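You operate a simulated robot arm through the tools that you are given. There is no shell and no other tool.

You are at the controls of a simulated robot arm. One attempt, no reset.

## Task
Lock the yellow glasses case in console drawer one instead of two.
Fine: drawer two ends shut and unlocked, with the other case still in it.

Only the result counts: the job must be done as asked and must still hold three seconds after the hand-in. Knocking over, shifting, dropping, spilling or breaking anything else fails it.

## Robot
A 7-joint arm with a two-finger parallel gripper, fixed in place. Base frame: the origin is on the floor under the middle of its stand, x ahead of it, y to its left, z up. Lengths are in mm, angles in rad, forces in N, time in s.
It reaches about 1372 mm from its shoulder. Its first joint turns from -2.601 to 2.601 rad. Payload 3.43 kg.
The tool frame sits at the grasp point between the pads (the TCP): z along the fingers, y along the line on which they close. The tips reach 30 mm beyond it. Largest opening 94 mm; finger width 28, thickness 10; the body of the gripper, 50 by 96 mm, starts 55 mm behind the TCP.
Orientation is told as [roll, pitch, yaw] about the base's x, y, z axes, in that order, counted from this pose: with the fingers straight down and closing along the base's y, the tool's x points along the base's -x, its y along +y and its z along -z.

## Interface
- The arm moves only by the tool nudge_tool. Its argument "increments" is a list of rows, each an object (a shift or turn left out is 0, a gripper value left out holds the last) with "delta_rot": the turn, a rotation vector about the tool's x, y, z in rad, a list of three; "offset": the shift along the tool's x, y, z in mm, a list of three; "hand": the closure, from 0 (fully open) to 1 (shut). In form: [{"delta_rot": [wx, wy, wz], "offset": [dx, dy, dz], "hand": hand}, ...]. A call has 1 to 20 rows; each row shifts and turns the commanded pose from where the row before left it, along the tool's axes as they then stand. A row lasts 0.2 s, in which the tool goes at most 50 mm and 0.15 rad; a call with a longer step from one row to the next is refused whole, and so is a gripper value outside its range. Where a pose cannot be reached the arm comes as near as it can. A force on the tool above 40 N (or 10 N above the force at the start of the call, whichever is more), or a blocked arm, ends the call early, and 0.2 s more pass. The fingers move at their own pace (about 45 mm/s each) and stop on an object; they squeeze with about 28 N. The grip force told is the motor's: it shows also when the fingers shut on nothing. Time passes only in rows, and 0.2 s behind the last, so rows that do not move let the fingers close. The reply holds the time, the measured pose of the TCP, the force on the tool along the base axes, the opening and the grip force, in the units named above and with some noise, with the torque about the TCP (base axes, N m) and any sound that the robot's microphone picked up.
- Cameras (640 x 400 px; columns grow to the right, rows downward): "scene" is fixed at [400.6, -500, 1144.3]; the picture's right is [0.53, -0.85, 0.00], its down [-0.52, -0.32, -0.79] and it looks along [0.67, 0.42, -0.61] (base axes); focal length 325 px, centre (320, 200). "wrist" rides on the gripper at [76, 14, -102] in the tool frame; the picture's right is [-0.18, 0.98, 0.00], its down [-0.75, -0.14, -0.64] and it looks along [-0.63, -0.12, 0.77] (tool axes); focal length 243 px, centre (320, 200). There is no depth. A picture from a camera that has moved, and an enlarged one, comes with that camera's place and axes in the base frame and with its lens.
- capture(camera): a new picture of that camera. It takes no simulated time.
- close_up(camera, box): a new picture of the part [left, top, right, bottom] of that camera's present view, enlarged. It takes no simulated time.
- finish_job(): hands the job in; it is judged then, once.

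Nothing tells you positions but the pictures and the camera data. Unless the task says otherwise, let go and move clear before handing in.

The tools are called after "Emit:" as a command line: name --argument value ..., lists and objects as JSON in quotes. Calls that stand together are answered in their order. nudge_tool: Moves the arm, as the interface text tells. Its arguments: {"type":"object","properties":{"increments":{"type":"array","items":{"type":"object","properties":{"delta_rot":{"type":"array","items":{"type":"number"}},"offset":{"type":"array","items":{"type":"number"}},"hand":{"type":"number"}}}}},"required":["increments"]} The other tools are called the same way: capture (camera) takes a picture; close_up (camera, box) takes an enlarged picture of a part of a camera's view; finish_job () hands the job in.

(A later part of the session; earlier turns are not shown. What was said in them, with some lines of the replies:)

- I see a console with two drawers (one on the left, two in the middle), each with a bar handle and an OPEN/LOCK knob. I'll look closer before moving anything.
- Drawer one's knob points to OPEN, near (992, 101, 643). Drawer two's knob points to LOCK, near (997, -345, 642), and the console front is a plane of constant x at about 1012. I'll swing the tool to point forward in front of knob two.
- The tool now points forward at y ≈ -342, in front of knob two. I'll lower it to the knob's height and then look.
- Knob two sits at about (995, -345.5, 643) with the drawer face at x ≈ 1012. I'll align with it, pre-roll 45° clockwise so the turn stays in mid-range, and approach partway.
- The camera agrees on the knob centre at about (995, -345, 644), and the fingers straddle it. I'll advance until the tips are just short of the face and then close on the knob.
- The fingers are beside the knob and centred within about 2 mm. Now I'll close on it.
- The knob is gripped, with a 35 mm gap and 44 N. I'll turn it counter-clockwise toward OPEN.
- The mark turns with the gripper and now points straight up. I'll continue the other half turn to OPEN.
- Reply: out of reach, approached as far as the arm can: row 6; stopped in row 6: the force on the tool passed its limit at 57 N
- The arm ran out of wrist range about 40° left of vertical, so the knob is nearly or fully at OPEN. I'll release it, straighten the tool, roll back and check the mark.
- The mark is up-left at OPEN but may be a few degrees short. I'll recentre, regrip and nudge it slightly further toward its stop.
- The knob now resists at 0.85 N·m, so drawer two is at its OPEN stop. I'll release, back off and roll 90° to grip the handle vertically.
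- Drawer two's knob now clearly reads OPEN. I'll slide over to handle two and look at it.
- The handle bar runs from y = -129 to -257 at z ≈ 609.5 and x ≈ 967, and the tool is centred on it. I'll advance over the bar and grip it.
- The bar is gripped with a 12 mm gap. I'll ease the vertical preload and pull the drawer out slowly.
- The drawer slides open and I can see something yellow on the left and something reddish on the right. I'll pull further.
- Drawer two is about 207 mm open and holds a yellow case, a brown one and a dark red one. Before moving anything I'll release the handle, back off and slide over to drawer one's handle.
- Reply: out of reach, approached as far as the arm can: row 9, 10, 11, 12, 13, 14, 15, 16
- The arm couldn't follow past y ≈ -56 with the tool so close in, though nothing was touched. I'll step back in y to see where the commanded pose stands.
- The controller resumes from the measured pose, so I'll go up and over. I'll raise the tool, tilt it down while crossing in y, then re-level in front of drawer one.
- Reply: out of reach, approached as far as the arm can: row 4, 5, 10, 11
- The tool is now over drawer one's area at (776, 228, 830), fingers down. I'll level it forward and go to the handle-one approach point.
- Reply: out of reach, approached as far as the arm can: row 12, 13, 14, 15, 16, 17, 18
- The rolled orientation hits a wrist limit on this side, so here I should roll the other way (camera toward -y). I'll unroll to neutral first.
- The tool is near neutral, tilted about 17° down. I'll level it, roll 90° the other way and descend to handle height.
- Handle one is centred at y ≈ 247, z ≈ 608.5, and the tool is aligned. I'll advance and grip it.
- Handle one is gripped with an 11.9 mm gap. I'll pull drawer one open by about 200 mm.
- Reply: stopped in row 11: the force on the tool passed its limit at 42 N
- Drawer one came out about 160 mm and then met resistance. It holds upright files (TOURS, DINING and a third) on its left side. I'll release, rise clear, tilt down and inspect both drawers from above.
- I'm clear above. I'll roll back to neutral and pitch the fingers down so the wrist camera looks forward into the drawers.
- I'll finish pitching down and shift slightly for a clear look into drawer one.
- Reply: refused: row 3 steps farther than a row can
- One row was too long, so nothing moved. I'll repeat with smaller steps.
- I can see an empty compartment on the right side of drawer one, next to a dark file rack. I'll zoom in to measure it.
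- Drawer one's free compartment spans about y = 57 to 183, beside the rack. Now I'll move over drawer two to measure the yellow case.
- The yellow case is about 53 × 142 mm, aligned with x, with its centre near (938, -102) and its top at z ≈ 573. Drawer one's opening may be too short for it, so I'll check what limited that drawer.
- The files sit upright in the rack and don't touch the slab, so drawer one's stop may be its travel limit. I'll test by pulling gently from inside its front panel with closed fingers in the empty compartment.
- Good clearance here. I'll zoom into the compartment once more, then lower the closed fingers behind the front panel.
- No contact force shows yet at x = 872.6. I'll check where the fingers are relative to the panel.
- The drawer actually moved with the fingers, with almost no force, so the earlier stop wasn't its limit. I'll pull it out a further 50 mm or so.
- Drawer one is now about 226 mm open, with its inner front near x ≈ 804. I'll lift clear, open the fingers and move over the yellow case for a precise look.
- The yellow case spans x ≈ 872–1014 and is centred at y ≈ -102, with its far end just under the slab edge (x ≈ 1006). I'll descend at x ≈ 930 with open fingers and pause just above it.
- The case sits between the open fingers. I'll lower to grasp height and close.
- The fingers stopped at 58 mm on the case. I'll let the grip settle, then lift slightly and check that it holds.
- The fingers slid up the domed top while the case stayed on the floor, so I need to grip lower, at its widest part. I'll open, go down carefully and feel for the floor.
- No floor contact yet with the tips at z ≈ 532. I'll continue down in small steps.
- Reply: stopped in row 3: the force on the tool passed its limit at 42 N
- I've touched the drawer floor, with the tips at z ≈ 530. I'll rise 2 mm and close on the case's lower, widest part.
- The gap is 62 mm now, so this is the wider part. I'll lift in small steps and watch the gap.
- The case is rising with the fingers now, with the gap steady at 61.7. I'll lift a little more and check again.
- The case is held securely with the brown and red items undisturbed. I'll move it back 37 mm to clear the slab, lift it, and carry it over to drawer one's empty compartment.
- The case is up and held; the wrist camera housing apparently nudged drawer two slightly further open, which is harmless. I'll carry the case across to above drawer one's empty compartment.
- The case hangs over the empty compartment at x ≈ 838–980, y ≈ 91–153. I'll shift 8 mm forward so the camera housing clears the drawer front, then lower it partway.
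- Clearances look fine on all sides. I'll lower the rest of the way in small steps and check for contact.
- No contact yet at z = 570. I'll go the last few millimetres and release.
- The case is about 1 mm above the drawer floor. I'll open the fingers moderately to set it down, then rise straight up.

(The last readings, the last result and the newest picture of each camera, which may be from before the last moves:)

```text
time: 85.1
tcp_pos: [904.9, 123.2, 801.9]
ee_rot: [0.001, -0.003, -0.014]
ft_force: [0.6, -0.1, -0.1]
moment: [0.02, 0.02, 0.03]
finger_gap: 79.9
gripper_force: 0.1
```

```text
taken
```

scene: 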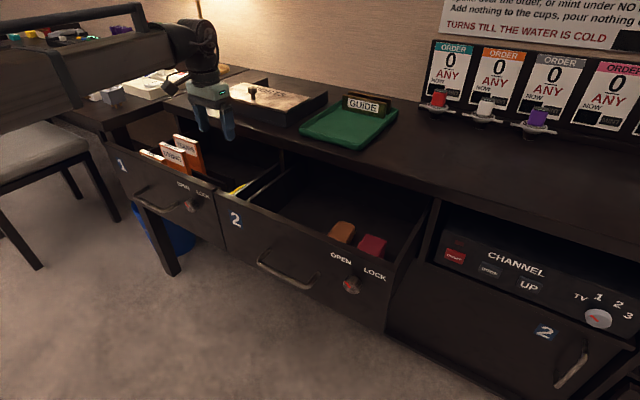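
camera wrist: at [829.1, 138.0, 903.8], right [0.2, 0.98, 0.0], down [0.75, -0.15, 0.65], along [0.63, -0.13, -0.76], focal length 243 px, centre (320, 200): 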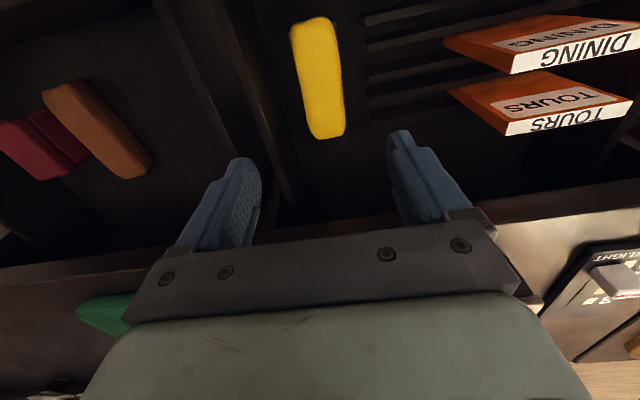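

The yellow case now lies in drawer one's compartment. I'll back out over the front, re-point the closed fingers forward and get in front of drawer one to push it shut.

Emit:
nudge_tool --increments '[{"offset": [42.5, 10, -12], "hand": 1}, {"offset": [42.5, 10, -12]}, {"offset": [42.5, 10, -12]}, {"offset": [42.5, 10, -12]}, {"offset": [0, 21, 0]}, {"offset": [0, 21, 0]}, {"delta_rot": [0, -0.1428, 0]}, {"delta_rot": [0, -0.1428, 0]}, {"delta_rot": [0, -0.1428, 0]}, {"delta_rot": [0, -0.1428, 0]}, {"delta_rot": [0, -0.1428, 0]}, {"delta_rot": [0, -0.1428, 0]}, {"delta_rot": [0, -0.1428, 0]}, {"delta_rot": [0, -0.1428, 0]}, {"delta_rot": [0, -0.1428, 0]}, {"delta_rot": [0, -0.1428, 0]}, {"delta_rot": [0, -0.1428, 0]}]'

Emit:
capture --camera "scene"

Emit:
capture --camera "wrist"

```text
time: 88.7
tcp_pos: [736.8, 205.0, 848.6]
ee_rot: [-3.047, -1.564, 3.035]
ft_force: [0.4, 0.5, -0.1]
moment: [0.0, 0.02, 0.01]
finger_gap: 0.0
gripper_force: 28.0
```

```text
taken
```

scene: 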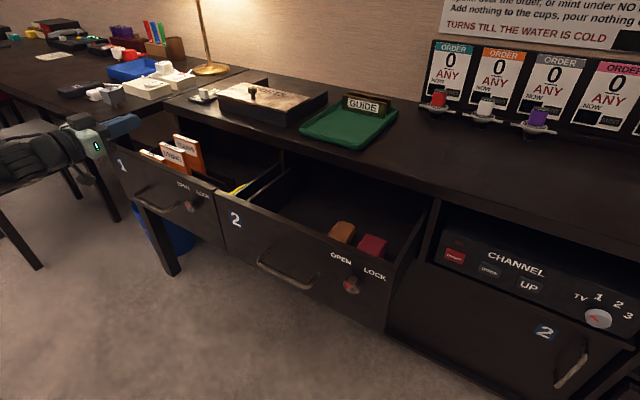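

```text
taken
camera wrist: at [634.3, 220.8, 771.8], right [0.01, 0.98, 0.18], down [-0.65, -0.13, 0.75], along [0.76, -0.13, 0.63], focal length 243 px, centre (320, 200)
```

wrist: 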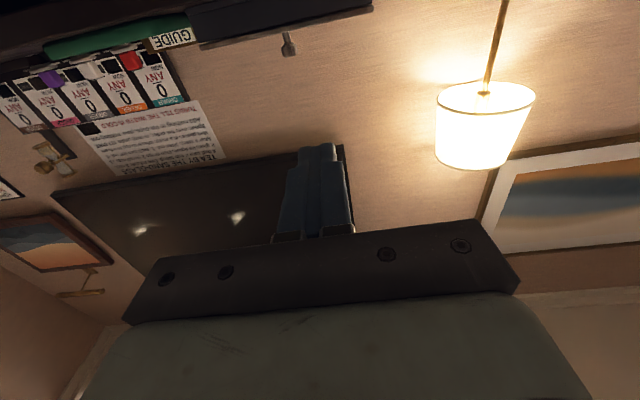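

The tool is forward and in front of drawer one. I'll descend to z ≈ 665, above the handle, and check clearance.

Emit:
nudge_tool --increments '[{"offset": [36, 0, 0], "hand": 1}, {"offset": [36, 0, 0]}, {"offset": [36, 0, 0]}, {"offset": [36, 0, 0]}, {"offset": [39, 0, 0]}]'

Emit:
close_up --camera "scene" --box '[60, 100, 260, 240]'

Emit:
capture --camera "wrist"

```text
time: 89.9
tcp_pos: [737.9, 203.4, 665.7]
ee_rot: [3.099, -1.565, -3.113]
ft_force: [0.5, -0.6, 0.5]
moment: [0.01, 0.05, -0.02]
finger_gap: 0.0
gripper_force: 28.4
```

```text
2.86 times, centred on (160, 170) of scene
camera zoom: at [400.6, -500.0, 1144.3], right [0.53, -0.85, 0.0], down [-0.52, -0.32, -0.79], along [0.67, 0.42, -0.61], focal length 929 px, centre (777, 286)
```

zoom: 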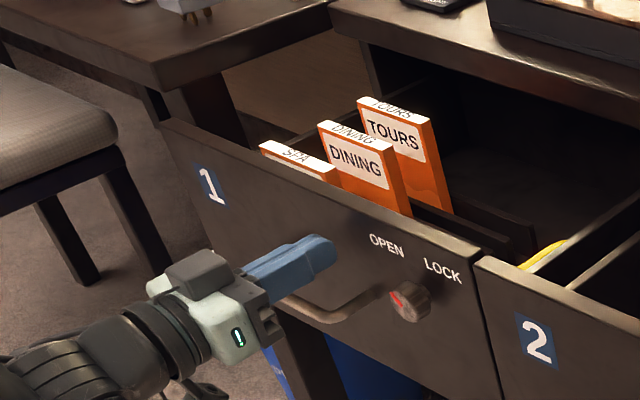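

```text
taken
camera wrist: at [636.6, 219.5, 590.0], right [0.01, 0.98, 0.18], down [-0.65, -0.13, 0.75], along [0.76, -0.13, 0.63], focal length 243 px, centre (320, 200)
```

wrist: 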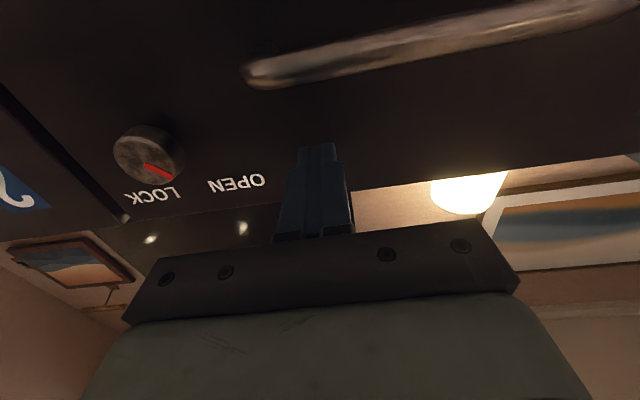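

I'm clear of the handle and facing the front panel. I'll push drawer one shut slowly.

Emit:
nudge_tool --increments '[{"offset": [0, 0, 10], "hand": 1}, {"offset": [0, 0, 10]}, {"offset": [0, 0, 10]}, {"offset": [0, 0, 10]}, {"offset": [0, 0, 10]}, {"offset": [0, 0, 10]}, {"offset": [0, 0, 10]}, {"offset": [0, 0, 10]}, {"offset": [0, 0, 10]}, {"offset": [0, 0, 10]}, {"offset": [0, 0, 10]}, {"offset": [0, 0, 10]}]'

Emit:
close_up --camera "scene" --box '[80, 90, 300, 240]'

```text
time: 92.5
tcp_pos: [859.1, 204.3, 667.1]
ee_rot: [-3.071, -1.567, 3.057]
ft_force: [0.2, 0.2, -0.6]
moment: [-0.02, -0.01, 0.04]
finger_gap: 0.1
gripper_force: 27.9
```

```text
2.67 times, centred on (190, 165) of scene
camera zoom: at [400.6, -500.0, 1144.3], right [0.53, -0.85, 0.0], down [-0.52, -0.32, -0.79], along [0.67, 0.42, -0.61], focal length 867 px, centre (667, 293)
```

zoom: 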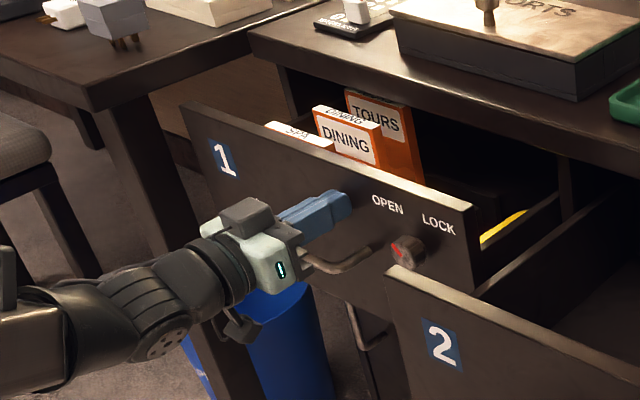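

The drawer is sliding in smoothly with the files still upright. I'll continue to fully shut.

Emit:
nudge_tool --increments '[{"offset": [0, 0, 10], "hand": 1}, {"offset": [0, 0, 10]}, {"offset": [0, 0, 10]}, {"offset": [0, 0, 10]}, {"offset": [0, 0, 10]}, {"offset": [0, 0, 10]}, {"offset": [0, 0, 10]}, {"offset": [0, 0, 10]}, {"offset": [0, 0, 10]}, {"offset": [0, 0, 10]}, {"offset": [0, 0, 8]}, {"offset": [0, 0, 5]}, {"offset": [0, 0, 4]}, {"offset": [0, 0, 4]}]'

Emit:
close_up --camera "scene" --box '[120, 90, 320, 240]'

```text
time: 95.5
tcp_pos: [978.4, 200.8, 667.0]
ee_rot: [-3.032, -1.569, 3.02]
ft_force: [0.1, -0.6, 0.6]
moment: [0.0, 0.0, 0.0]
finger_gap: 0.0
gripper_force: 27.8
```

```text
2.67 times, centred on (220, 165) of scene
camera zoom: at [400.6, -500.0, 1144.3], right [0.53, -0.85, 0.0], down [-0.52, -0.32, -0.79], along [0.67, 0.42, -0.61], focal length 867 px, centre (587, 293)
```

zoom: 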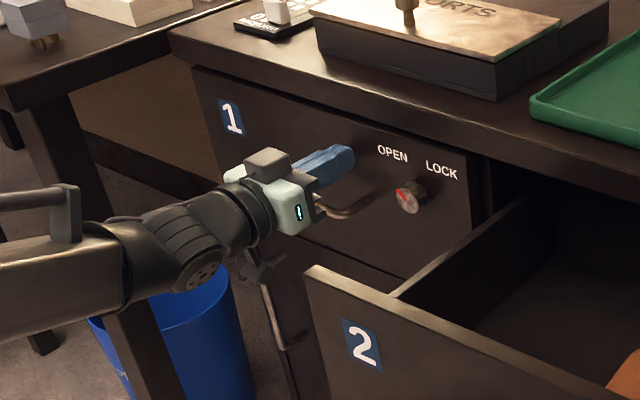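

Drawer one looks shut. I'll press a few more millimetres to make sure it is seated.

Emit:
nudge_tool --increments '[{"offset": [0, 0, 2]}, {"offset": [0, 0, 2]}, {"offset": [0, 0, 2]}, {"offset": [0, 0, 2]}]'

```text
time: 96.5
tcp_pos: [984.4, 200.8, 666.8]
ee_rot: [-2.98, -1.567, 2.968]
ft_force: [-13.0, -0.4, -1.7]
moment: [-0.01, 0.24, 0.04]
finger_gap: 0.3
gripper_force: 28.3
```

It's pressing at 13 N against the closed drawer. I'll press slightly more, back off, and compare the drawer with its original closed position.

Emit:
nudge_tool --increments '[{"offset": [0, 0, 2]}, {"offset": [0, 0, 1]}, {"offset": [0, 0, -10]}, {"offset": [0, 0, -40]}, {"offset": [0, 0, -40]}]'

Emit:
close_up --camera "scene" --box '[180, 120, 300, 220]'

Emit:
capture --camera "wrist"

```text
time: 97.0
tcp_pos: [985.7, 202.4, 668.3]
ee_rot: [-2.705, -1.57, 2.696]
ft_force: [-6.3, 0.1, 1.9]
moment: [0.03, -0.02, 0.08]
finger_gap: 0.2
gripper_force: 28.3
stopped in row 2: the force on the tool passed its limit at 44 N (the readings are from after the stop); the commanded pose is now the measured one
```

```text
4.00 times, centred on (240, 170) of scene
camera zoom: at [400.6, -500.0, 1144.3], right [0.53, -0.85, 0.0], down [-0.52, -0.32, -0.79], along [0.67, 0.42, -0.61], focal length 1300 px, centre (640, 320)
```

zoom: 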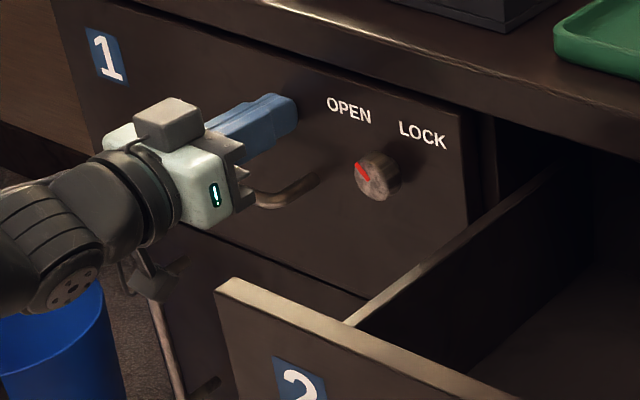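

```text
taken
camera wrist: at [882.7, 216.9, 591.1], right [0.01, 0.98, 0.18], down [-0.64, -0.13, 0.75], along [0.76, -0.13, 0.63], focal length 243 px, centre (320, 200)
```

wrist: 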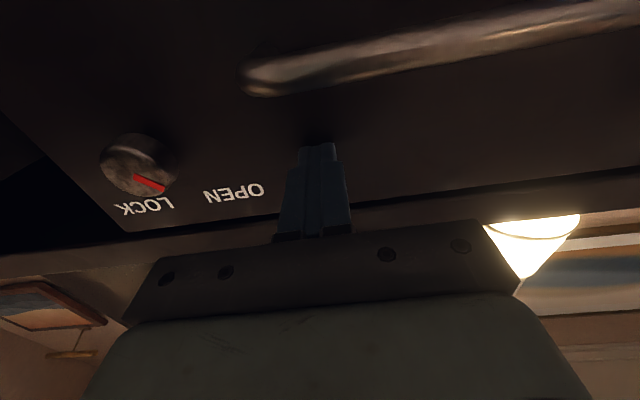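

Drawer one's front matches its original closed position exactly. I'll close drawer two next to make room around knob one, so I'm backing off, rising and crossing over.

Emit:
nudge_tool --increments '[{"offset": [0, 0, -46]}, {"offset": [0, 0, -46]}, {"offset": [0, 0, -46]}, {"offset": [0, 0, -46]}, {"offset": [0, 0, -46]}, {"offset": [-45, 0, 0]}, {"offset": [-45, 0, 0]}, {"offset": [-45, 0, 0]}, {"offset": [-45, 0, 0]}]'

Emit:
nudge_tool --increments '[{"offset": [0, -43, 0]}, {"offset": [0, -43, 0]}, {"offset": [0, -43, 0]}, {"offset": [0, -43, 0]}, {"offset": [0, -43, 0]}, {"offset": [0, -43, 0]}, {"offset": [0, -43, 0]}, {"offset": [0, -43, 0]}, {"offset": [0, -43, 0]}]'

Emit:
capture --camera "scene"

```text
time: 99.0
tcp_pos: [755.1, 204.0, 846.7]
ee_rot: [-2.358, -1.569, 2.345]
ft_force: [-0.3, -0.8, -0.1]
moment: [0.02, -0.01, -0.01]
finger_gap: 0.1
gripper_force: 28.4
```

```text
time: 101.0
tcp_pos: [749.7, 18.7, 844.5]
ee_rot: [-0.098, -1.566, 0.065]
ft_force: [-0.7, -0.6, -0.1]
moment: [-0.03, -0.01, -0.03]
finger_gap: 0.0
gripper_force: 28.3
out of reach, approached as far as the arm can: row 5, 6, 7, 8, 9
```

```text
taken
```

scene: 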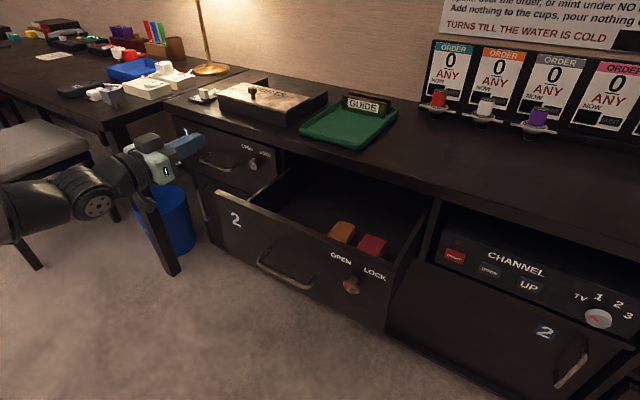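

The forward pose can't cross the centreline directly, so I'll dip the pitch while crossing as before.

Emit:
nudge_tool --increments '[{"delta_rot": [0, 0.1428, 0]}, {"delta_rot": [0, 0.1428, 0]}, {"delta_rot": [0, 0.1428, 0]}, {"delta_rot": [0, 0.1428, 0]}, {"delta_rot": [0, 0.1428, 0]}, {"delta_rot": [0, 0.1428, 0]}, {"delta_rot": [0, 0.1428, 0], "offset": [0, -30, 0]}, {"delta_rot": [0, 0.1428, 0], "offset": [0, -30, 0]}, {"offset": [0, -40, 0]}, {"offset": [0, -40, 0]}, {"delta_rot": [0, -0.1428, 0], "offset": [0, -35, 0]}, {"delta_rot": [0, -0.1428, 0], "offset": [0, -35, 0]}, {"delta_rot": [0, -0.1428, 0]}, {"delta_rot": [0, -0.1428, 0]}, {"delta_rot": [0, -0.1428, 0]}, {"delta_rot": [0, -0.1428, 0]}, {"delta_rot": [0, -0.1428, 0]}, {"delta_rot": [0, -0.1428, 0]}]'

Emit:
capture --camera "scene"

Emit:
capture --camera "wrist"

```text
time: 104.8
tcp_pos: [738.1, -202.4, 849.0]
ee_rot: [-3.065, -1.389, 2.994]
ft_force: [-0.3, -0.4, 0.0]
moment: [-0.02, 0.0, 0.01]
finger_gap: 0.0
gripper_force: 27.6
out of reach, approached as far as the arm can: row 2, 3
```

```text
taken
```

scene: 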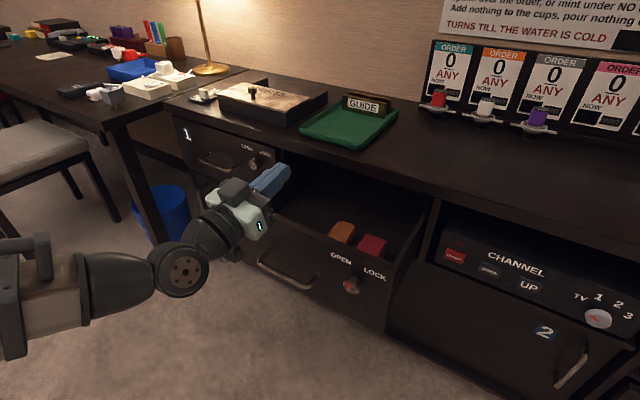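

```text
taken
camera wrist: at [651.9, -184.0, 756.9], right [0.04, 0.99, 0.17], down [-0.78, -0.08, 0.63], along [0.63, -0.15, 0.76], focal length 243 px, centre (320, 200)
```

wrist: 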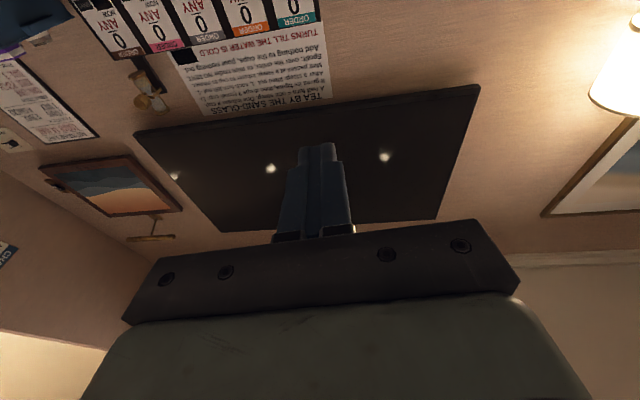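

I'm across to drawer two's side, but the tool is tilted about 10° up. I'll level it and descend in front of drawer two's panel.

Emit:
nudge_tool --increments '[{"delta_rot": [-0.069, 0.12, 0]}, {"delta_rot": [0, 0.06, 0]}, {"offset": [40, 0, -3]}, {"offset": [40, 0, 0]}, {"offset": [40, 0, 0]}, {"offset": [40, 0, 0]}, {"offset": [24, 0, 0]}]'

Emit:
close_up --camera "scene" --box '[160, 130, 400, 310]'

Emit:
capture --camera "wrist"

```text
time: 106.4
tcp_pos: [733.7, -208.0, 666.2]
ee_rot: [-1.61, -1.551, 1.608]
ft_force: [0.2, 0.4, 0.1]
moment: [-0.01, 0.02, -0.01]
finger_gap: 0.1
gripper_force: 27.7
```

```text
2.22 times, centred on (280, 220) of scene
camera zoom: at [400.6, -500.0, 1144.3], right [0.53, -0.85, 0.0], down [-0.52, -0.32, -0.79], along [0.67, 0.42, -0.61], focal length 722 px, centre (409, 156)
```

zoom: 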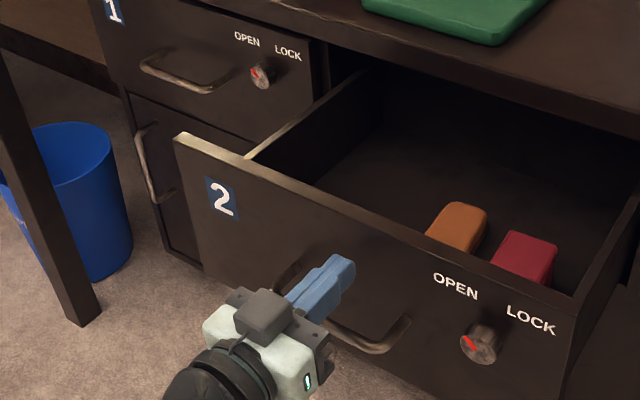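

```text
taken
camera wrist: at [631.3, -194.6, 589.5], right [0.0, 0.99, 0.16], down [-0.64, -0.12, 0.76], along [0.77, -0.11, 0.63], focal length 243 px, centre (320, 200)
```

wrist: 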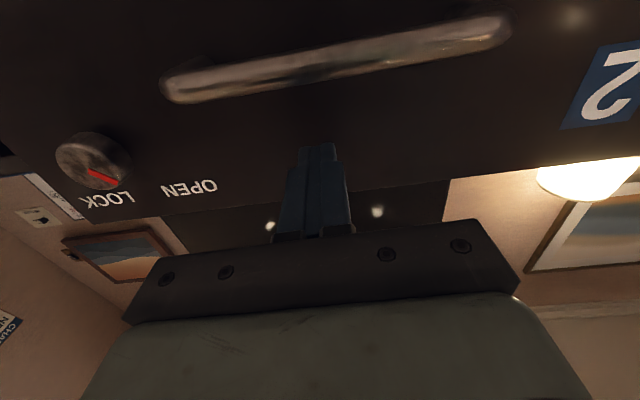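

Drawer two's knob still reads OPEN and the brown and red items are inside. I'll push drawer two shut gently.

Emit:
nudge_tool --increments '[{"offset": [0, 0, 10], "hand": 1}, {"offset": [0, 0, 10]}, {"offset": [0, 0, 10]}, {"offset": [0, 0, 10]}, {"offset": [0, 0, 10]}, {"offset": [0, 0, 10]}, {"offset": [0, 0, 10]}, {"offset": [0, 0, 10]}, {"offset": [0, 0, 10]}, {"offset": [0, 0, 10]}, {"offset": [0, 0, 10]}, {"offset": [0, 0, 10]}, {"offset": [0, 0, 10]}, {"offset": [0, 0, 10]}, {"offset": [0, 0, 10]}, {"offset": [0, 0, 10]}, {"offset": [0, 0, 10]}, {"offset": [0, 0, 10]}, {"offset": [0, 0, 10]}, {"offset": [0, 0, 10]}]'

Emit:
close_up --camera "scene" --box '[200, 120, 440, 280]'

```text
time: 110.6
tcp_pos: [936.1, -207.5, 665.3]
ee_rot: [-1.578, -1.55, 1.578]
ft_force: [0.6, -0.1, -0.1]
moment: [0.02, 0.02, 0.04]
finger_gap: 0.2
gripper_force: 27.7
```

```text
2.50 times, centred on (320, 200) of scene
camera zoom: at [400.6, -500.0, 1144.3], right [0.53, -0.85, 0.0], down [-0.52, -0.32, -0.79], along [0.67, 0.42, -0.61], focal length 813 px, centre (320, 200)
```

zoom: 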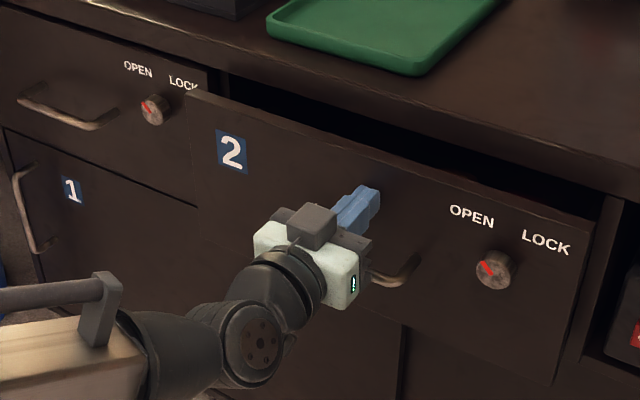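

Emit:
nudge_tool --increments '[{"offset": [0, 0, 10]}, {"offset": [0, 0, 10]}, {"offset": [0, 0, 10]}, {"offset": [0, 0, 8]}, {"offset": [0, 0, 4]}, {"offset": [0, 0, 3]}, {"offset": [0, 0, 2]}, {"offset": [0, 0, 1]}, {"offset": [0, 0, 1]}]'

Emit:
close_up --camera "scene" --box '[280, 140, 440, 260]'

```text
time: 112.6
tcp_pos: [985.2, -208.9, 666.8]
ee_rot: [-1.593, -1.549, 1.592]
ft_force: [0.2, 0.3, -0.5]
moment: [0.02, 0.02, 0.01]
finger_gap: 0.0
gripper_force: 27.9
```

```text
3.33 times, centred on (360, 200) of scene
camera zoom: at [400.6, -500.0, 1144.3], right [0.53, -0.85, 0.0], down [-0.52, -0.32, -0.79], along [0.67, 0.42, -0.61], focal length 1084 px, centre (187, 200)
```

zoom: 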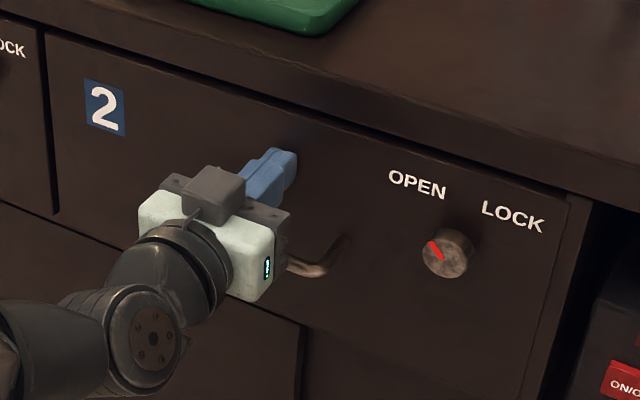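

Drawer two's labels are back at their original closed positions. I'll press slightly to confirm it is seated.

Emit:
nudge_tool --increments '[{"offset": [0, 0, 1]}, {"offset": [0, 0, 1]}, {"offset": [0, 0, 1]}]'

```text
time: 113.4
tcp_pos: [984.5, -207.7, 666.9]
ee_rot: [-1.548, -1.551, 1.546]
ft_force: [-17.6, 2.2, -3.0]
moment: [0.03, -0.06, 0.11]
finger_gap: 0.1
gripper_force: 27.8
```

Drawer two is seated at 17.6 N. Now I'll back off and return to drawer one's knob, dipping the pitch to cross the centreline.

Emit:
nudge_tool --increments '[{"offset": [0, 0, -45]}, {"offset": [0, 0, -45]}, {"offset": [0, 0, -45]}, {"offset": [0, 0, -45]}, {"offset": [0, 0, -45]}, {"offset": [-45, 0, 0]}, {"offset": [-45, 0, 0]}, {"offset": [-45, 0, 0]}, {"offset": [-45, 0, 0]}, {"delta_rot": [0, 0.1428, 0]}, {"delta_rot": [0, 0.1428, 0]}, {"delta_rot": [0, 0.1428, 0]}, {"delta_rot": [0, 0.1428, 0]}, {"delta_rot": [0, 0.1428, 0]}, {"delta_rot": [0, 0.1428, 0]}, {"delta_rot": [0, 0.1428, 0]}, {"delta_rot": [0, 0.1428, 0]}]'

Emit:
nudge_tool --increments '[{"offset": [0, 45, 0], "hand": 0}, {"offset": [0, 45, 0]}, {"offset": [0, 45, 0]}, {"offset": [0, 45, 0]}, {"offset": [0, 45, 0]}, {"offset": [0, 45, 0]}, {"offset": [0, 39, 0]}]'

Emit:
capture --camera "scene"

```text
time: 117.0
tcp_pos: [761.1, -202.7, 845.4]
ee_rot: [-0.022, -0.426, 0.006]
ft_force: [-0.3, 0.3, -0.1]
moment: [0.0, 0.0, 0.0]
finger_gap: 0.0
gripper_force: 28.0
```

```text
time: 118.6
tcp_pos: [760.5, 106.5, 838.8]
ee_rot: [-0.023, -0.43, 0.008]
ft_force: [0.3, 0.6, 0.0]
moment: [0.02, 0.02, 0.01]
finger_gap: 94.0
gripper_force: 0.1
```

```text
taken
```

scene: 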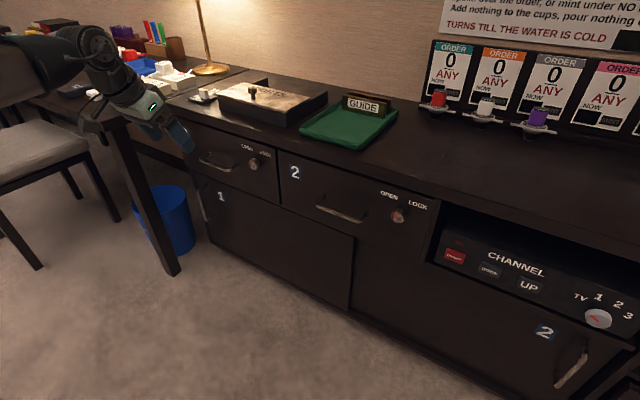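

Both drawers are shut. I'll level the tool forward, go down to knob one's height and look.

Emit:
nudge_tool --increments '[{"delta_rot": [0, -0.143, 0], "offset": [-12, 0, 0]}, {"delta_rot": [0, -0.143, 0], "offset": [-12, 0, 0]}, {"delta_rot": [0, -0.143, 0], "offset": [0, 0, 12]}, {"delta_rot": [0, -0.143, 0], "offset": [0, 0, 12]}, {"delta_rot": [0, -0.143, 0], "offset": [0, 0, 12]}, {"delta_rot": [0, -0.143, 0]}, {"delta_rot": [0, -0.143, 0]}, {"delta_rot": [0, -0.143, 0]}, {"offset": [40, 0, 0]}, {"offset": [40, 0, 0]}, {"offset": [40, 0, 0]}, {"offset": [40, 0, 0]}]'

Emit:
capture --camera "wrist"

Emit:
capture --camera "scene"

```text
time: 121.2
tcp_pos: [808.9, 101.7, 667.7]
ee_rot: [-1.691, -1.549, 1.689]
ft_force: [0.3, -0.3, 0.4]
moment: [-0.02, -0.01, 0.0]
finger_gap: 94.0
gripper_force: 0.1
```

```text
taken
camera wrist: at [706.1, 114.8, 591.3], right [0.0, 0.99, 0.16], down [-0.64, -0.12, 0.75], along [0.76, -0.11, 0.64], focal length 243 px, centre (320, 200)
```

wrist: 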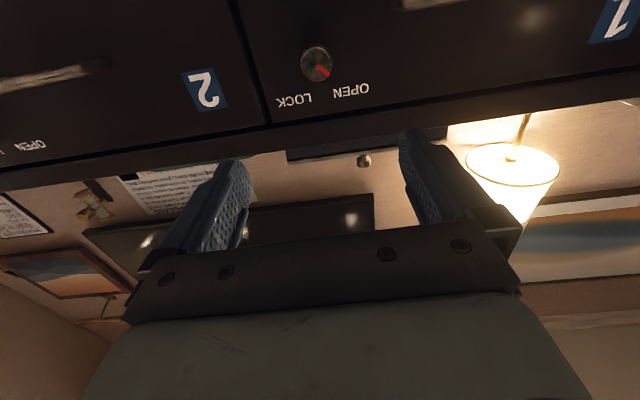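

```text
taken
```

scene: 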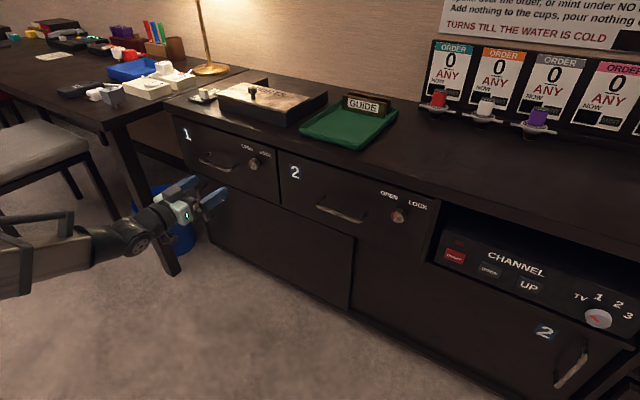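

Knob one is at about (994, 100, 644.5). I'll align with it, pre-roll 45° counter-clockwise and approach.

Emit:
nudge_tool --increments '[{"offset": [23, -1.7, 0]}, {"delta_rot": [0, 0, -0.1275], "offset": [0, 0, 18]}, {"delta_rot": [0, 0, -0.1275], "offset": [0, 0, 18]}, {"delta_rot": [0, 0, -0.1275], "offset": [0, 0, 18]}, {"delta_rot": [0, 0, -0.1275], "offset": [0, 0, 18]}, {"delta_rot": [0, 0, -0.1275], "offset": [0, 0, 18]}, {"delta_rot": [0, 0, -0.1275], "offset": [0, 0, 18]}]'

Emit:
capture --camera "wrist"

Emit:
close_up --camera "scene" --box '[180, 120, 300, 220]'

```text
time: 122.8
tcp_pos: [918.0, 98.7, 644.6]
ee_rot: [-1.575, -0.781, 1.571]
ft_force: [0.4, -0.2, 0.4]
moment: [0.0, -0.01, 0.01]
finger_gap: 94.0
gripper_force: 0.1
```

```text
taken
camera wrist: at [815.2, 54.5, 580.9], right [0.0, 0.82, -0.57], down [-0.64, 0.44, 0.63], along [0.77, 0.36, 0.53], focal length 243 px, centre (320, 200)
```

wrist: 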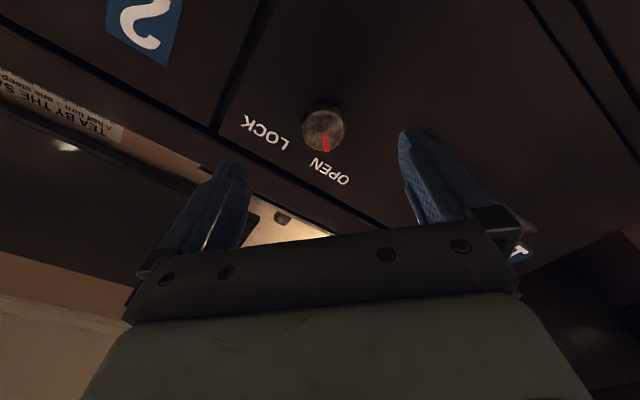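

```text
4.00 times, centred on (240, 170) of scene
camera zoom: at [400.6, -500.0, 1144.3], right [0.53, -0.85, 0.0], down [-0.52, -0.32, -0.79], along [0.67, 0.42, -0.61], focal length 1300 px, centre (640, 320)
```

zoom: 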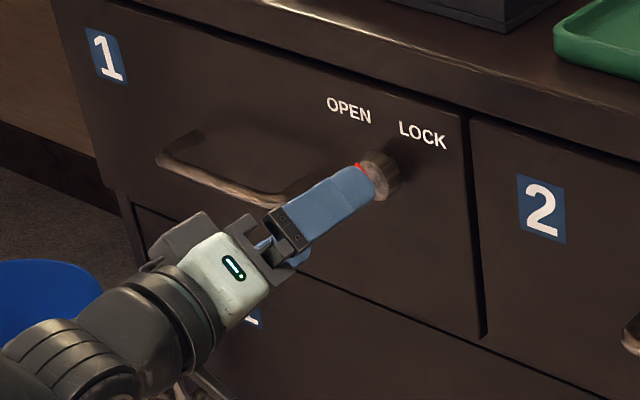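

It's well aligned, with the knob at about (994, 100, 645). I'll advance and grip it.

Emit:
nudge_tool --increments '[{"offset": [-1.2, 0.8, 20]}, {"offset": [0, 0, 20]}, {"offset": [0, 0, 14]}, {"offset": [0, 0, 6]}, {"hand": 1}, {"hand": 1}, {"hand": 1}, {"hand": 1}, {"hand": 1}, {"hand": 1}]'

Emit:
capture --camera "wrist"

```text
time: 125.0
tcp_pos: [977.6, 100.3, 643.4]
ee_rot: [-1.57, -0.783, 1.57]
ft_force: [-0.7, 14.6, -9.8]
moment: [0.02, 0.33, 0.44]
finger_gap: 35.2
gripper_force: 45.3
```

```text
taken
camera wrist: at [875.3, 56.2, 580.0], right [0.0, 0.82, -0.57], down [-0.64, 0.43, 0.63], along [0.77, 0.36, 0.53], focal length 243 px, centre (320, 200)
```

wrist: 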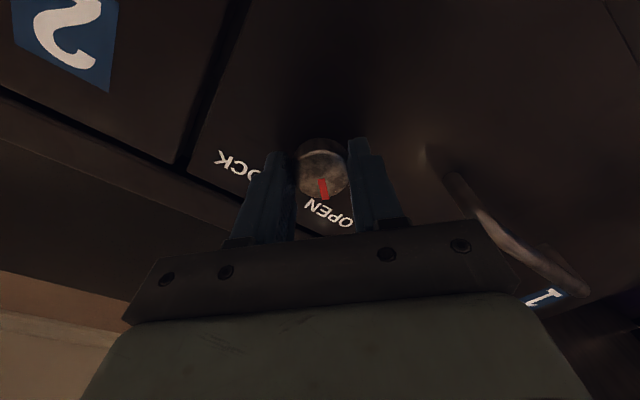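

It's gripped at the same 35 mm. I'll ease the side load by 1 mm and turn clockwise toward LOCK.

Emit:
nudge_tool --increments '[{"offset": [0, 1, 0], "hand": 1}, {"delta_rot": [0, 0, 0.131], "hand": 1}, {"delta_rot": [0, 0, 0.131]}, {"delta_rot": [0, 0, 0.131]}, {"delta_rot": [0, 0, 0.131]}, {"delta_rot": [0, 0, 0.131]}, {"delta_rot": [0, 0, 0.131]}]'

Emit:
capture --camera "wrist"

```text
time: 126.6
tcp_pos: [978.3, 101.8, 642.8]
ee_rot: [0.725, -1.565, -0.722]
ft_force: [-16.6, 9.1, -21.3]
moment: [-0.01, 0.2, 0.38]
finger_gap: 34.8
gripper_force: 44.6
```

```text
taken
camera wrist: at [875.1, 116.3, 567.3], right [0.0, 0.98, 0.19], down [-0.64, -0.14, 0.75], along [0.77, -0.12, 0.63], focal length 243 px, centre (320, 200)
```

wrist: 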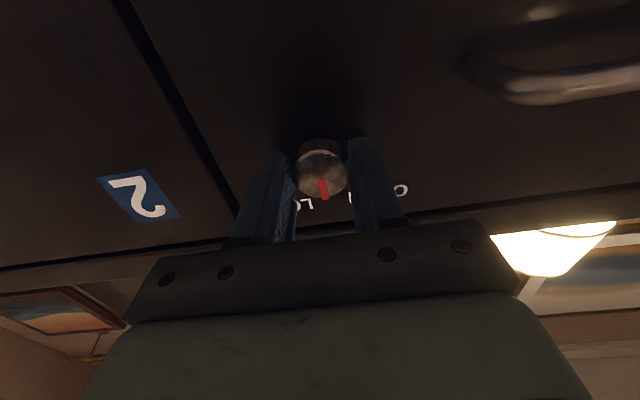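

The mark points straight up, so it's halfway. I'll relieve the built-up side load and continue clockwise to LOCK.

Emit:
nudge_tool --increments '[{"offset": [1.5, 0.7, -1], "hand": 1}, {"hand": 1}, {"delta_rot": [0, 0, 0.131]}, {"delta_rot": [0, 0, 0.131]}, {"delta_rot": [0, 0, 0.131]}]'

Emit:
capture --camera "wrist"

```text
time: 127.6
tcp_pos: [977.4, 102.9, 643.2]
ee_rot: [1.539, -1.345, -1.569]
ft_force: [0.4, -5.0, -6.2]
moment: [0.05, 0.01, -0.15]
finger_gap: 34.7
gripper_force: 44.9
out of reach, approached as far as the arm can: row 4
stopped in row 4: the force on the tool passed its limit at 53 N (the readings are from after the stop); the commanded pose is now the measured one
```

```text
taken
camera wrist: at [875.6, 137.1, 573.7], right [0.03, 0.92, 0.4], down [-0.65, -0.29, 0.71], along [0.76, -0.28, 0.58], focal length 243 px, centre (320, 200)
```

wrist: 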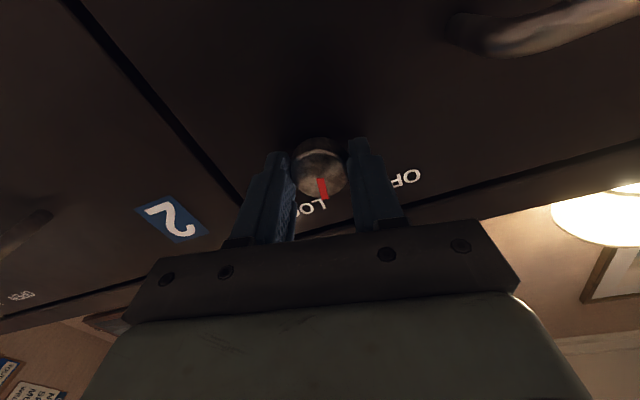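

A wrist limit stopped the turn about 13° right of vertical. I'll release, straighten, roll back about 0.82 rad, regrip and finish the turn.

Emit:
nudge_tool --increments '[{"hand": 0}, {"hand": 0}, {"hand": 0}, {"hand": 0}, {"delta_rot": [-0.03, 0, -0.1]}, {"delta_rot": [0, 0, -0.145]}, {"delta_rot": [0, 0, -0.145]}, {"delta_rot": [0, 0, -0.145]}, {"delta_rot": [0, 0, -0.145]}, {"delta_rot": [0, 0, -0.145]}]'

Emit:
capture --camera "wrist"

Emit:
close_up --camera "scene" --box '[180, 120, 300, 220]'

```text
time: 129.8
tcp_pos: [977.9, 103.5, 644.5]
ee_rot: [-1.567, -0.968, 1.569]
ft_force: [0.0, 0.1, -0.2]
moment: [-0.01, 0.0, 0.02]
finger_gap: 93.8
gripper_force: 0.1
```

```text
taken
camera wrist: at [875.0, 72.4, 574.7], right [0.0, 0.91, -0.41], down [-0.64, 0.31, 0.7], along [0.77, 0.26, 0.59], focal length 243 px, centre (320, 200)
```

wrist: 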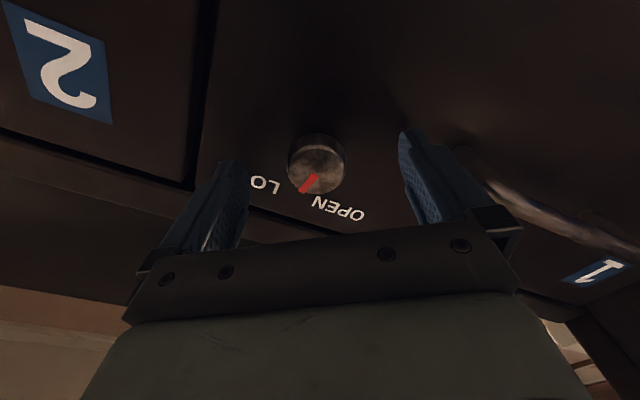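

```text
4.00 times, centred on (240, 170) of scene
camera zoom: at [400.6, -500.0, 1144.3], right [0.53, -0.85, 0.0], down [-0.52, -0.32, -0.79], along [0.67, 0.42, -0.61], focal length 1300 px, centre (640, 320)
```

zoom: 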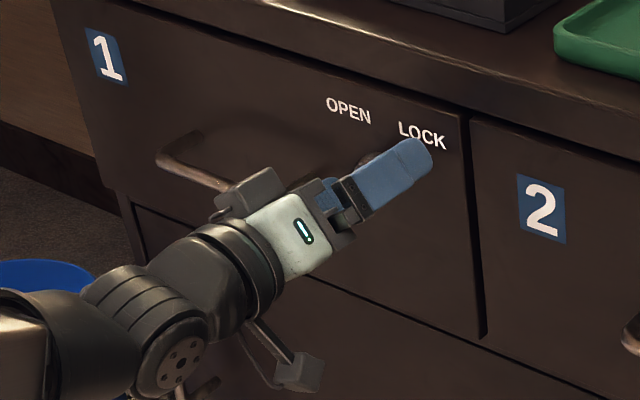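

The mark is slightly right of vertical. I'll recentre on the knob, regrip and turn clockwise the remaining distance.

Emit:
nudge_tool --increments '[{"offset": [0.7, -2.0, 0]}, {"hand": 1}, {"hand": 1}, {"hand": 1}, {"hand": 1}, {"hand": 1}, {"hand": 1}]'

Emit:
nudge_tool --increments '[{"delta_rot": [0, 0, 0.11], "hand": 1}, {"delta_rot": [0, 0, 0.11]}, {"delta_rot": [0, 0, 0.11]}, {"delta_rot": [0, 0, 0.11]}]'

Emit:
capture --camera "wrist"

```text
time: 131.4
tcp_pos: [978.8, 103.3, 644.8]
ee_rot: [-1.569, -0.972, 1.57]
ft_force: [-0.2, 1.4, 0.0]
moment: [-0.01, 0.1, 0.07]
finger_gap: 34.2
gripper_force: 45.0
```

```text
time: 132.4
tcp_pos: [977.6, 102.4, 645.1]
ee_rot: [-1.574, -1.413, 1.573]
ft_force: [1.9, 2.7, 3.7]
moment: [-0.01, 0.38, 0.06]
finger_gap: 34.2
gripper_force: 45.4
```

```text
taken
camera wrist: at [875.3, 103.9, 568.4], right [0.0, 1.0, 0.03], down [-0.64, -0.02, 0.77], along [0.77, -0.02, 0.64], focal length 243 px, centre (320, 200)
```

wrist: 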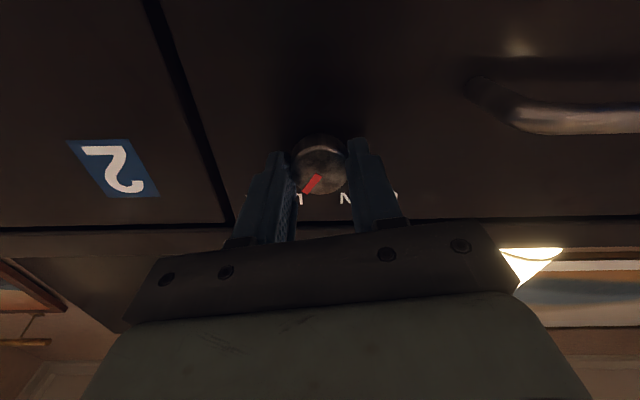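

The mark is nearly at LOCK. I'll turn a bit more until the knob's stop is felt.

Emit:
nudge_tool --increments '[{"delta_rot": [0, 0, 0.06], "hand": 1}, {"delta_rot": [0, 0, 0.05]}, {"delta_rot": [0, 0, 0.04]}, {"hand": 1}]'

Emit:
capture --camera "wrist"

```text
time: 133.4
tcp_pos: [977.9, 101.3, 645.2]
ee_rot: [-1.495, -1.561, 1.495]
ft_force: [-3.3, -2.6, -2.7]
moment: [0.03, -1.09, -0.14]
finger_gap: 34.0
gripper_force: 45.0
```

```text
taken
camera wrist: at [875.3, 115.3, 569.7], right [0.0, 0.98, 0.17], down [-0.64, -0.13, 0.76], along [0.77, -0.11, 0.63], focal length 243 px, centre (320, 200)
```

wrist: 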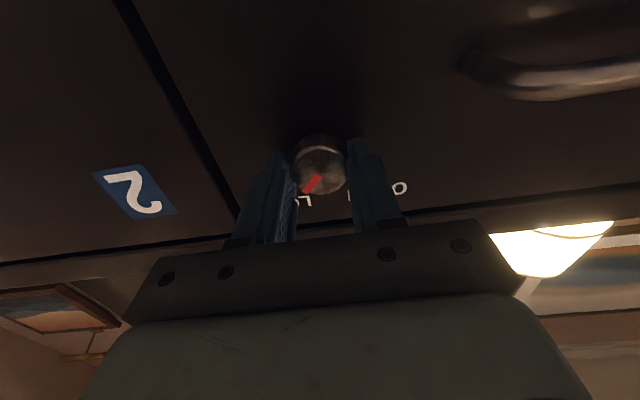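

The mark appears to be at about 45°, at LOCK. I'll nudge it slightly further to confirm the stop.

Emit:
nudge_tool --increments '[{"delta_rot": [0, 0, 0.04], "hand": 1}, {"delta_rot": [0, 0, 0.04]}, {"hand": 1}]'

Emit:
capture --camera "wrist"

```text
time: 134.2
tcp_pos: [978.6, 102.3, 644.4]
ee_rot: [1.574, -1.503, -1.574]
ft_force: [0.4, -2.2, 3.4]
moment: [-1.04, -0.04, -0.06]
finger_gap: 34.2
gripper_force: 44.8
```

```text
taken
camera wrist: at [875.0, 121.2, 570.9], right [0.0, 0.97, 0.25], down [-0.64, -0.19, 0.74], along [0.77, -0.16, 0.62], focal length 243 px, centre (320, 200)
```

wrist: 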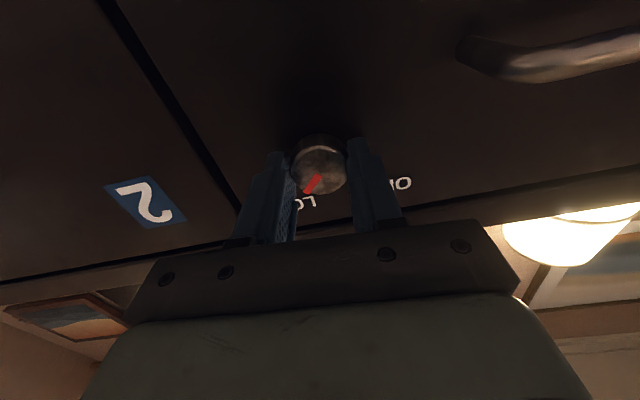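

There's now 1.04 N·m of resistance, so the knob is at its LOCK stop. I'll release, back away and inspect.

Emit:
nudge_tool --increments '[{"hand": 0}, {"hand": 0}, {"hand": 0}, {"hand": 0}, {"hand": 0}, {"offset": [0, 0, -30]}, {"offset": [0, 0, -40]}, {"offset": [0, 0, -40]}, {"offset": [0, 0, -30]}]'

Emit:
close_up --camera "scene" --box '[180, 120, 300, 220]'

Emit:
capture --camera "wrist"

Emit:
capture --camera "scene"

```text
time: 136.2
tcp_pos: [836.1, 102.4, 645.6]
ee_rot: [1.565, -1.5, -1.565]
ft_force: [0.2, 0.1, -0.6]
moment: [0.05, 0.0, -0.01]
finger_gap: 93.9
gripper_force: 0.0
```

```text
4.00 times, centred on (240, 170) of scene
camera zoom: at [400.6, -500.0, 1144.3], right [0.53, -0.85, 0.0], down [-0.52, -0.32, -0.79], along [0.67, 0.42, -0.61], focal length 1300 px, centre (640, 320)
```

zoom: 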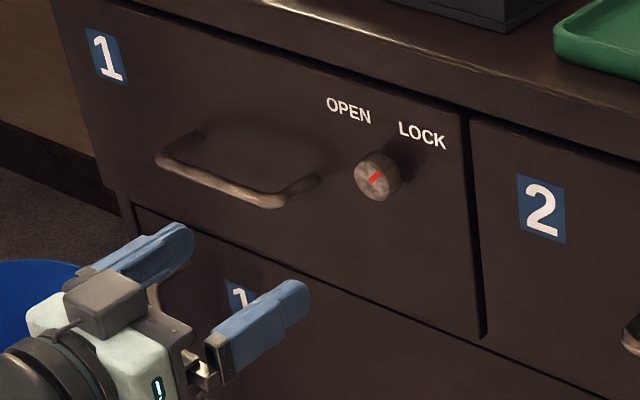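

```text
taken
camera wrist: at [734.7, 121.5, 570.9], right [0.0, 0.97, 0.25], down [-0.64, -0.19, 0.74], along [0.77, -0.16, 0.62], focal length 243 px, centre (320, 200)
```

wrist: 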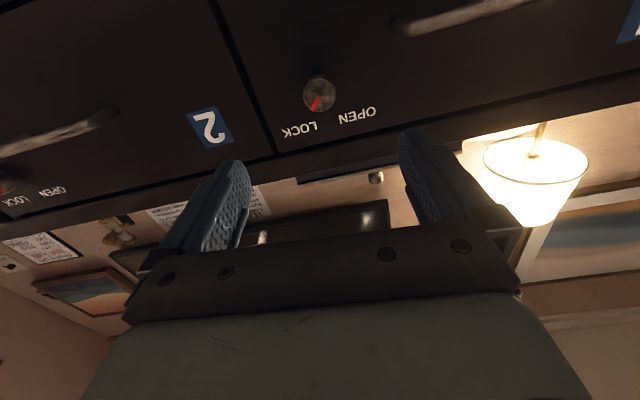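

```text
taken
```

scene: 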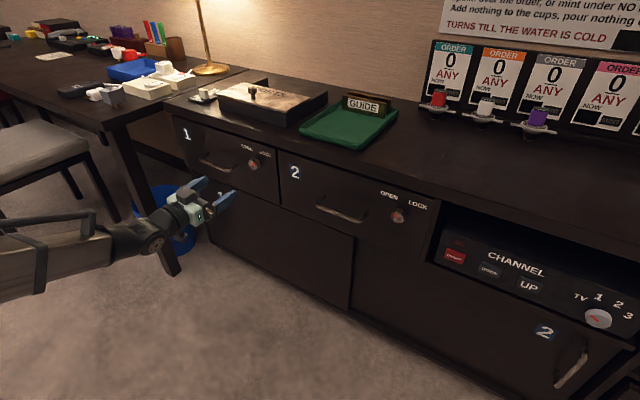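

Drawer one's knob points to LOCK and its face is flush. I'll check drawer two and the rest of the scene against the start.

Emit:
close_up --camera "scene" --box '[280, 140, 440, 260]'

Emit:
close_up --camera "scene" --box '[180, 60, 420, 180]'

Emit:
close_up --camera "wrist" --box '[180, 20, 480, 200]'

```text
3.33 times, centred on (360, 200) of scene
camera zoom: at [400.6, -500.0, 1144.3], right [0.53, -0.85, 0.0], down [-0.52, -0.32, -0.79], along [0.67, 0.42, -0.61], focal length 1084 px, centre (187, 200)
```

zoom: 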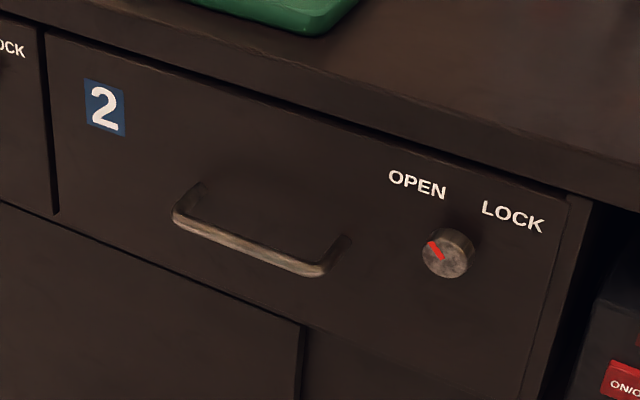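

```text
2.67 times, centred on (300, 120) of scene
camera zoom: at [400.6, -500.0, 1144.3], right [0.53, -0.85, 0.0], down [-0.52, -0.32, -0.79], along [0.67, 0.42, -0.61], focal length 867 px, centre (373, 413)
```

zoom: 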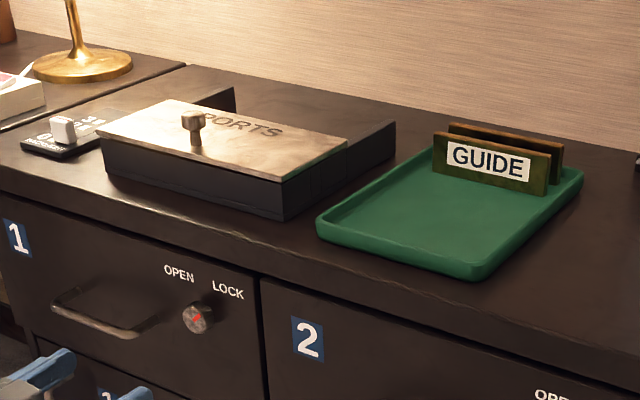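

```text
2.13 times, centred on (330, 110) of wrist
camera zoom: at [734.7, 121.5, 570.9], right [0.0, 0.97, 0.25], down [-0.64, -0.19, 0.74], along [0.77, -0.16, 0.62], focal length 518 px, centre (299, 392)
```

zoom: 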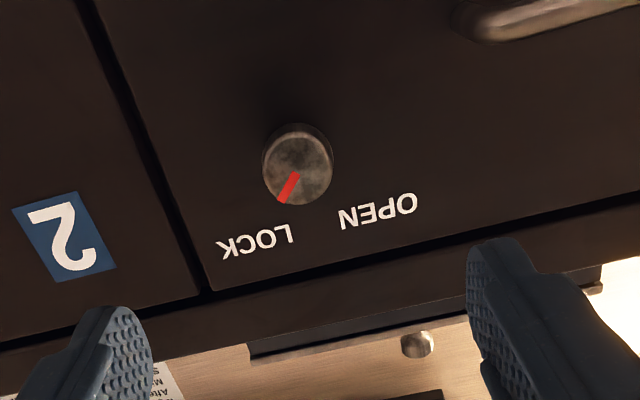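

Drawer one is shut with its knob on LOCK and the yellow case inside. Drawer two is shut on OPEN with its other contents, nothing else has moved, and the arm is clear. I'm handing in.

Emit:
finish_job

```text
The job is handed in.
```

The yellow glasses case is now in drawer one, which is shut with its knob turned to LOCK. Drawer two is shut and unlocked, and the brown case and dark red item are still in it.

- **Lock:** I turned drawer one's knob until I felt its stop, and the mark lines up with LOCK. I didn't tug the handle afterwards to check that the lock holds.
- **Drawer positions:** in the final pictures, both drawer fronts line up with their starting closed positions.
- **Rest of the scene:** nothing on the console top had moved. The upright files in drawer one were still standing partway through closing it; I couldn't see inside once it was shut.
- **Arm:** the gripper is open and clear of the console.
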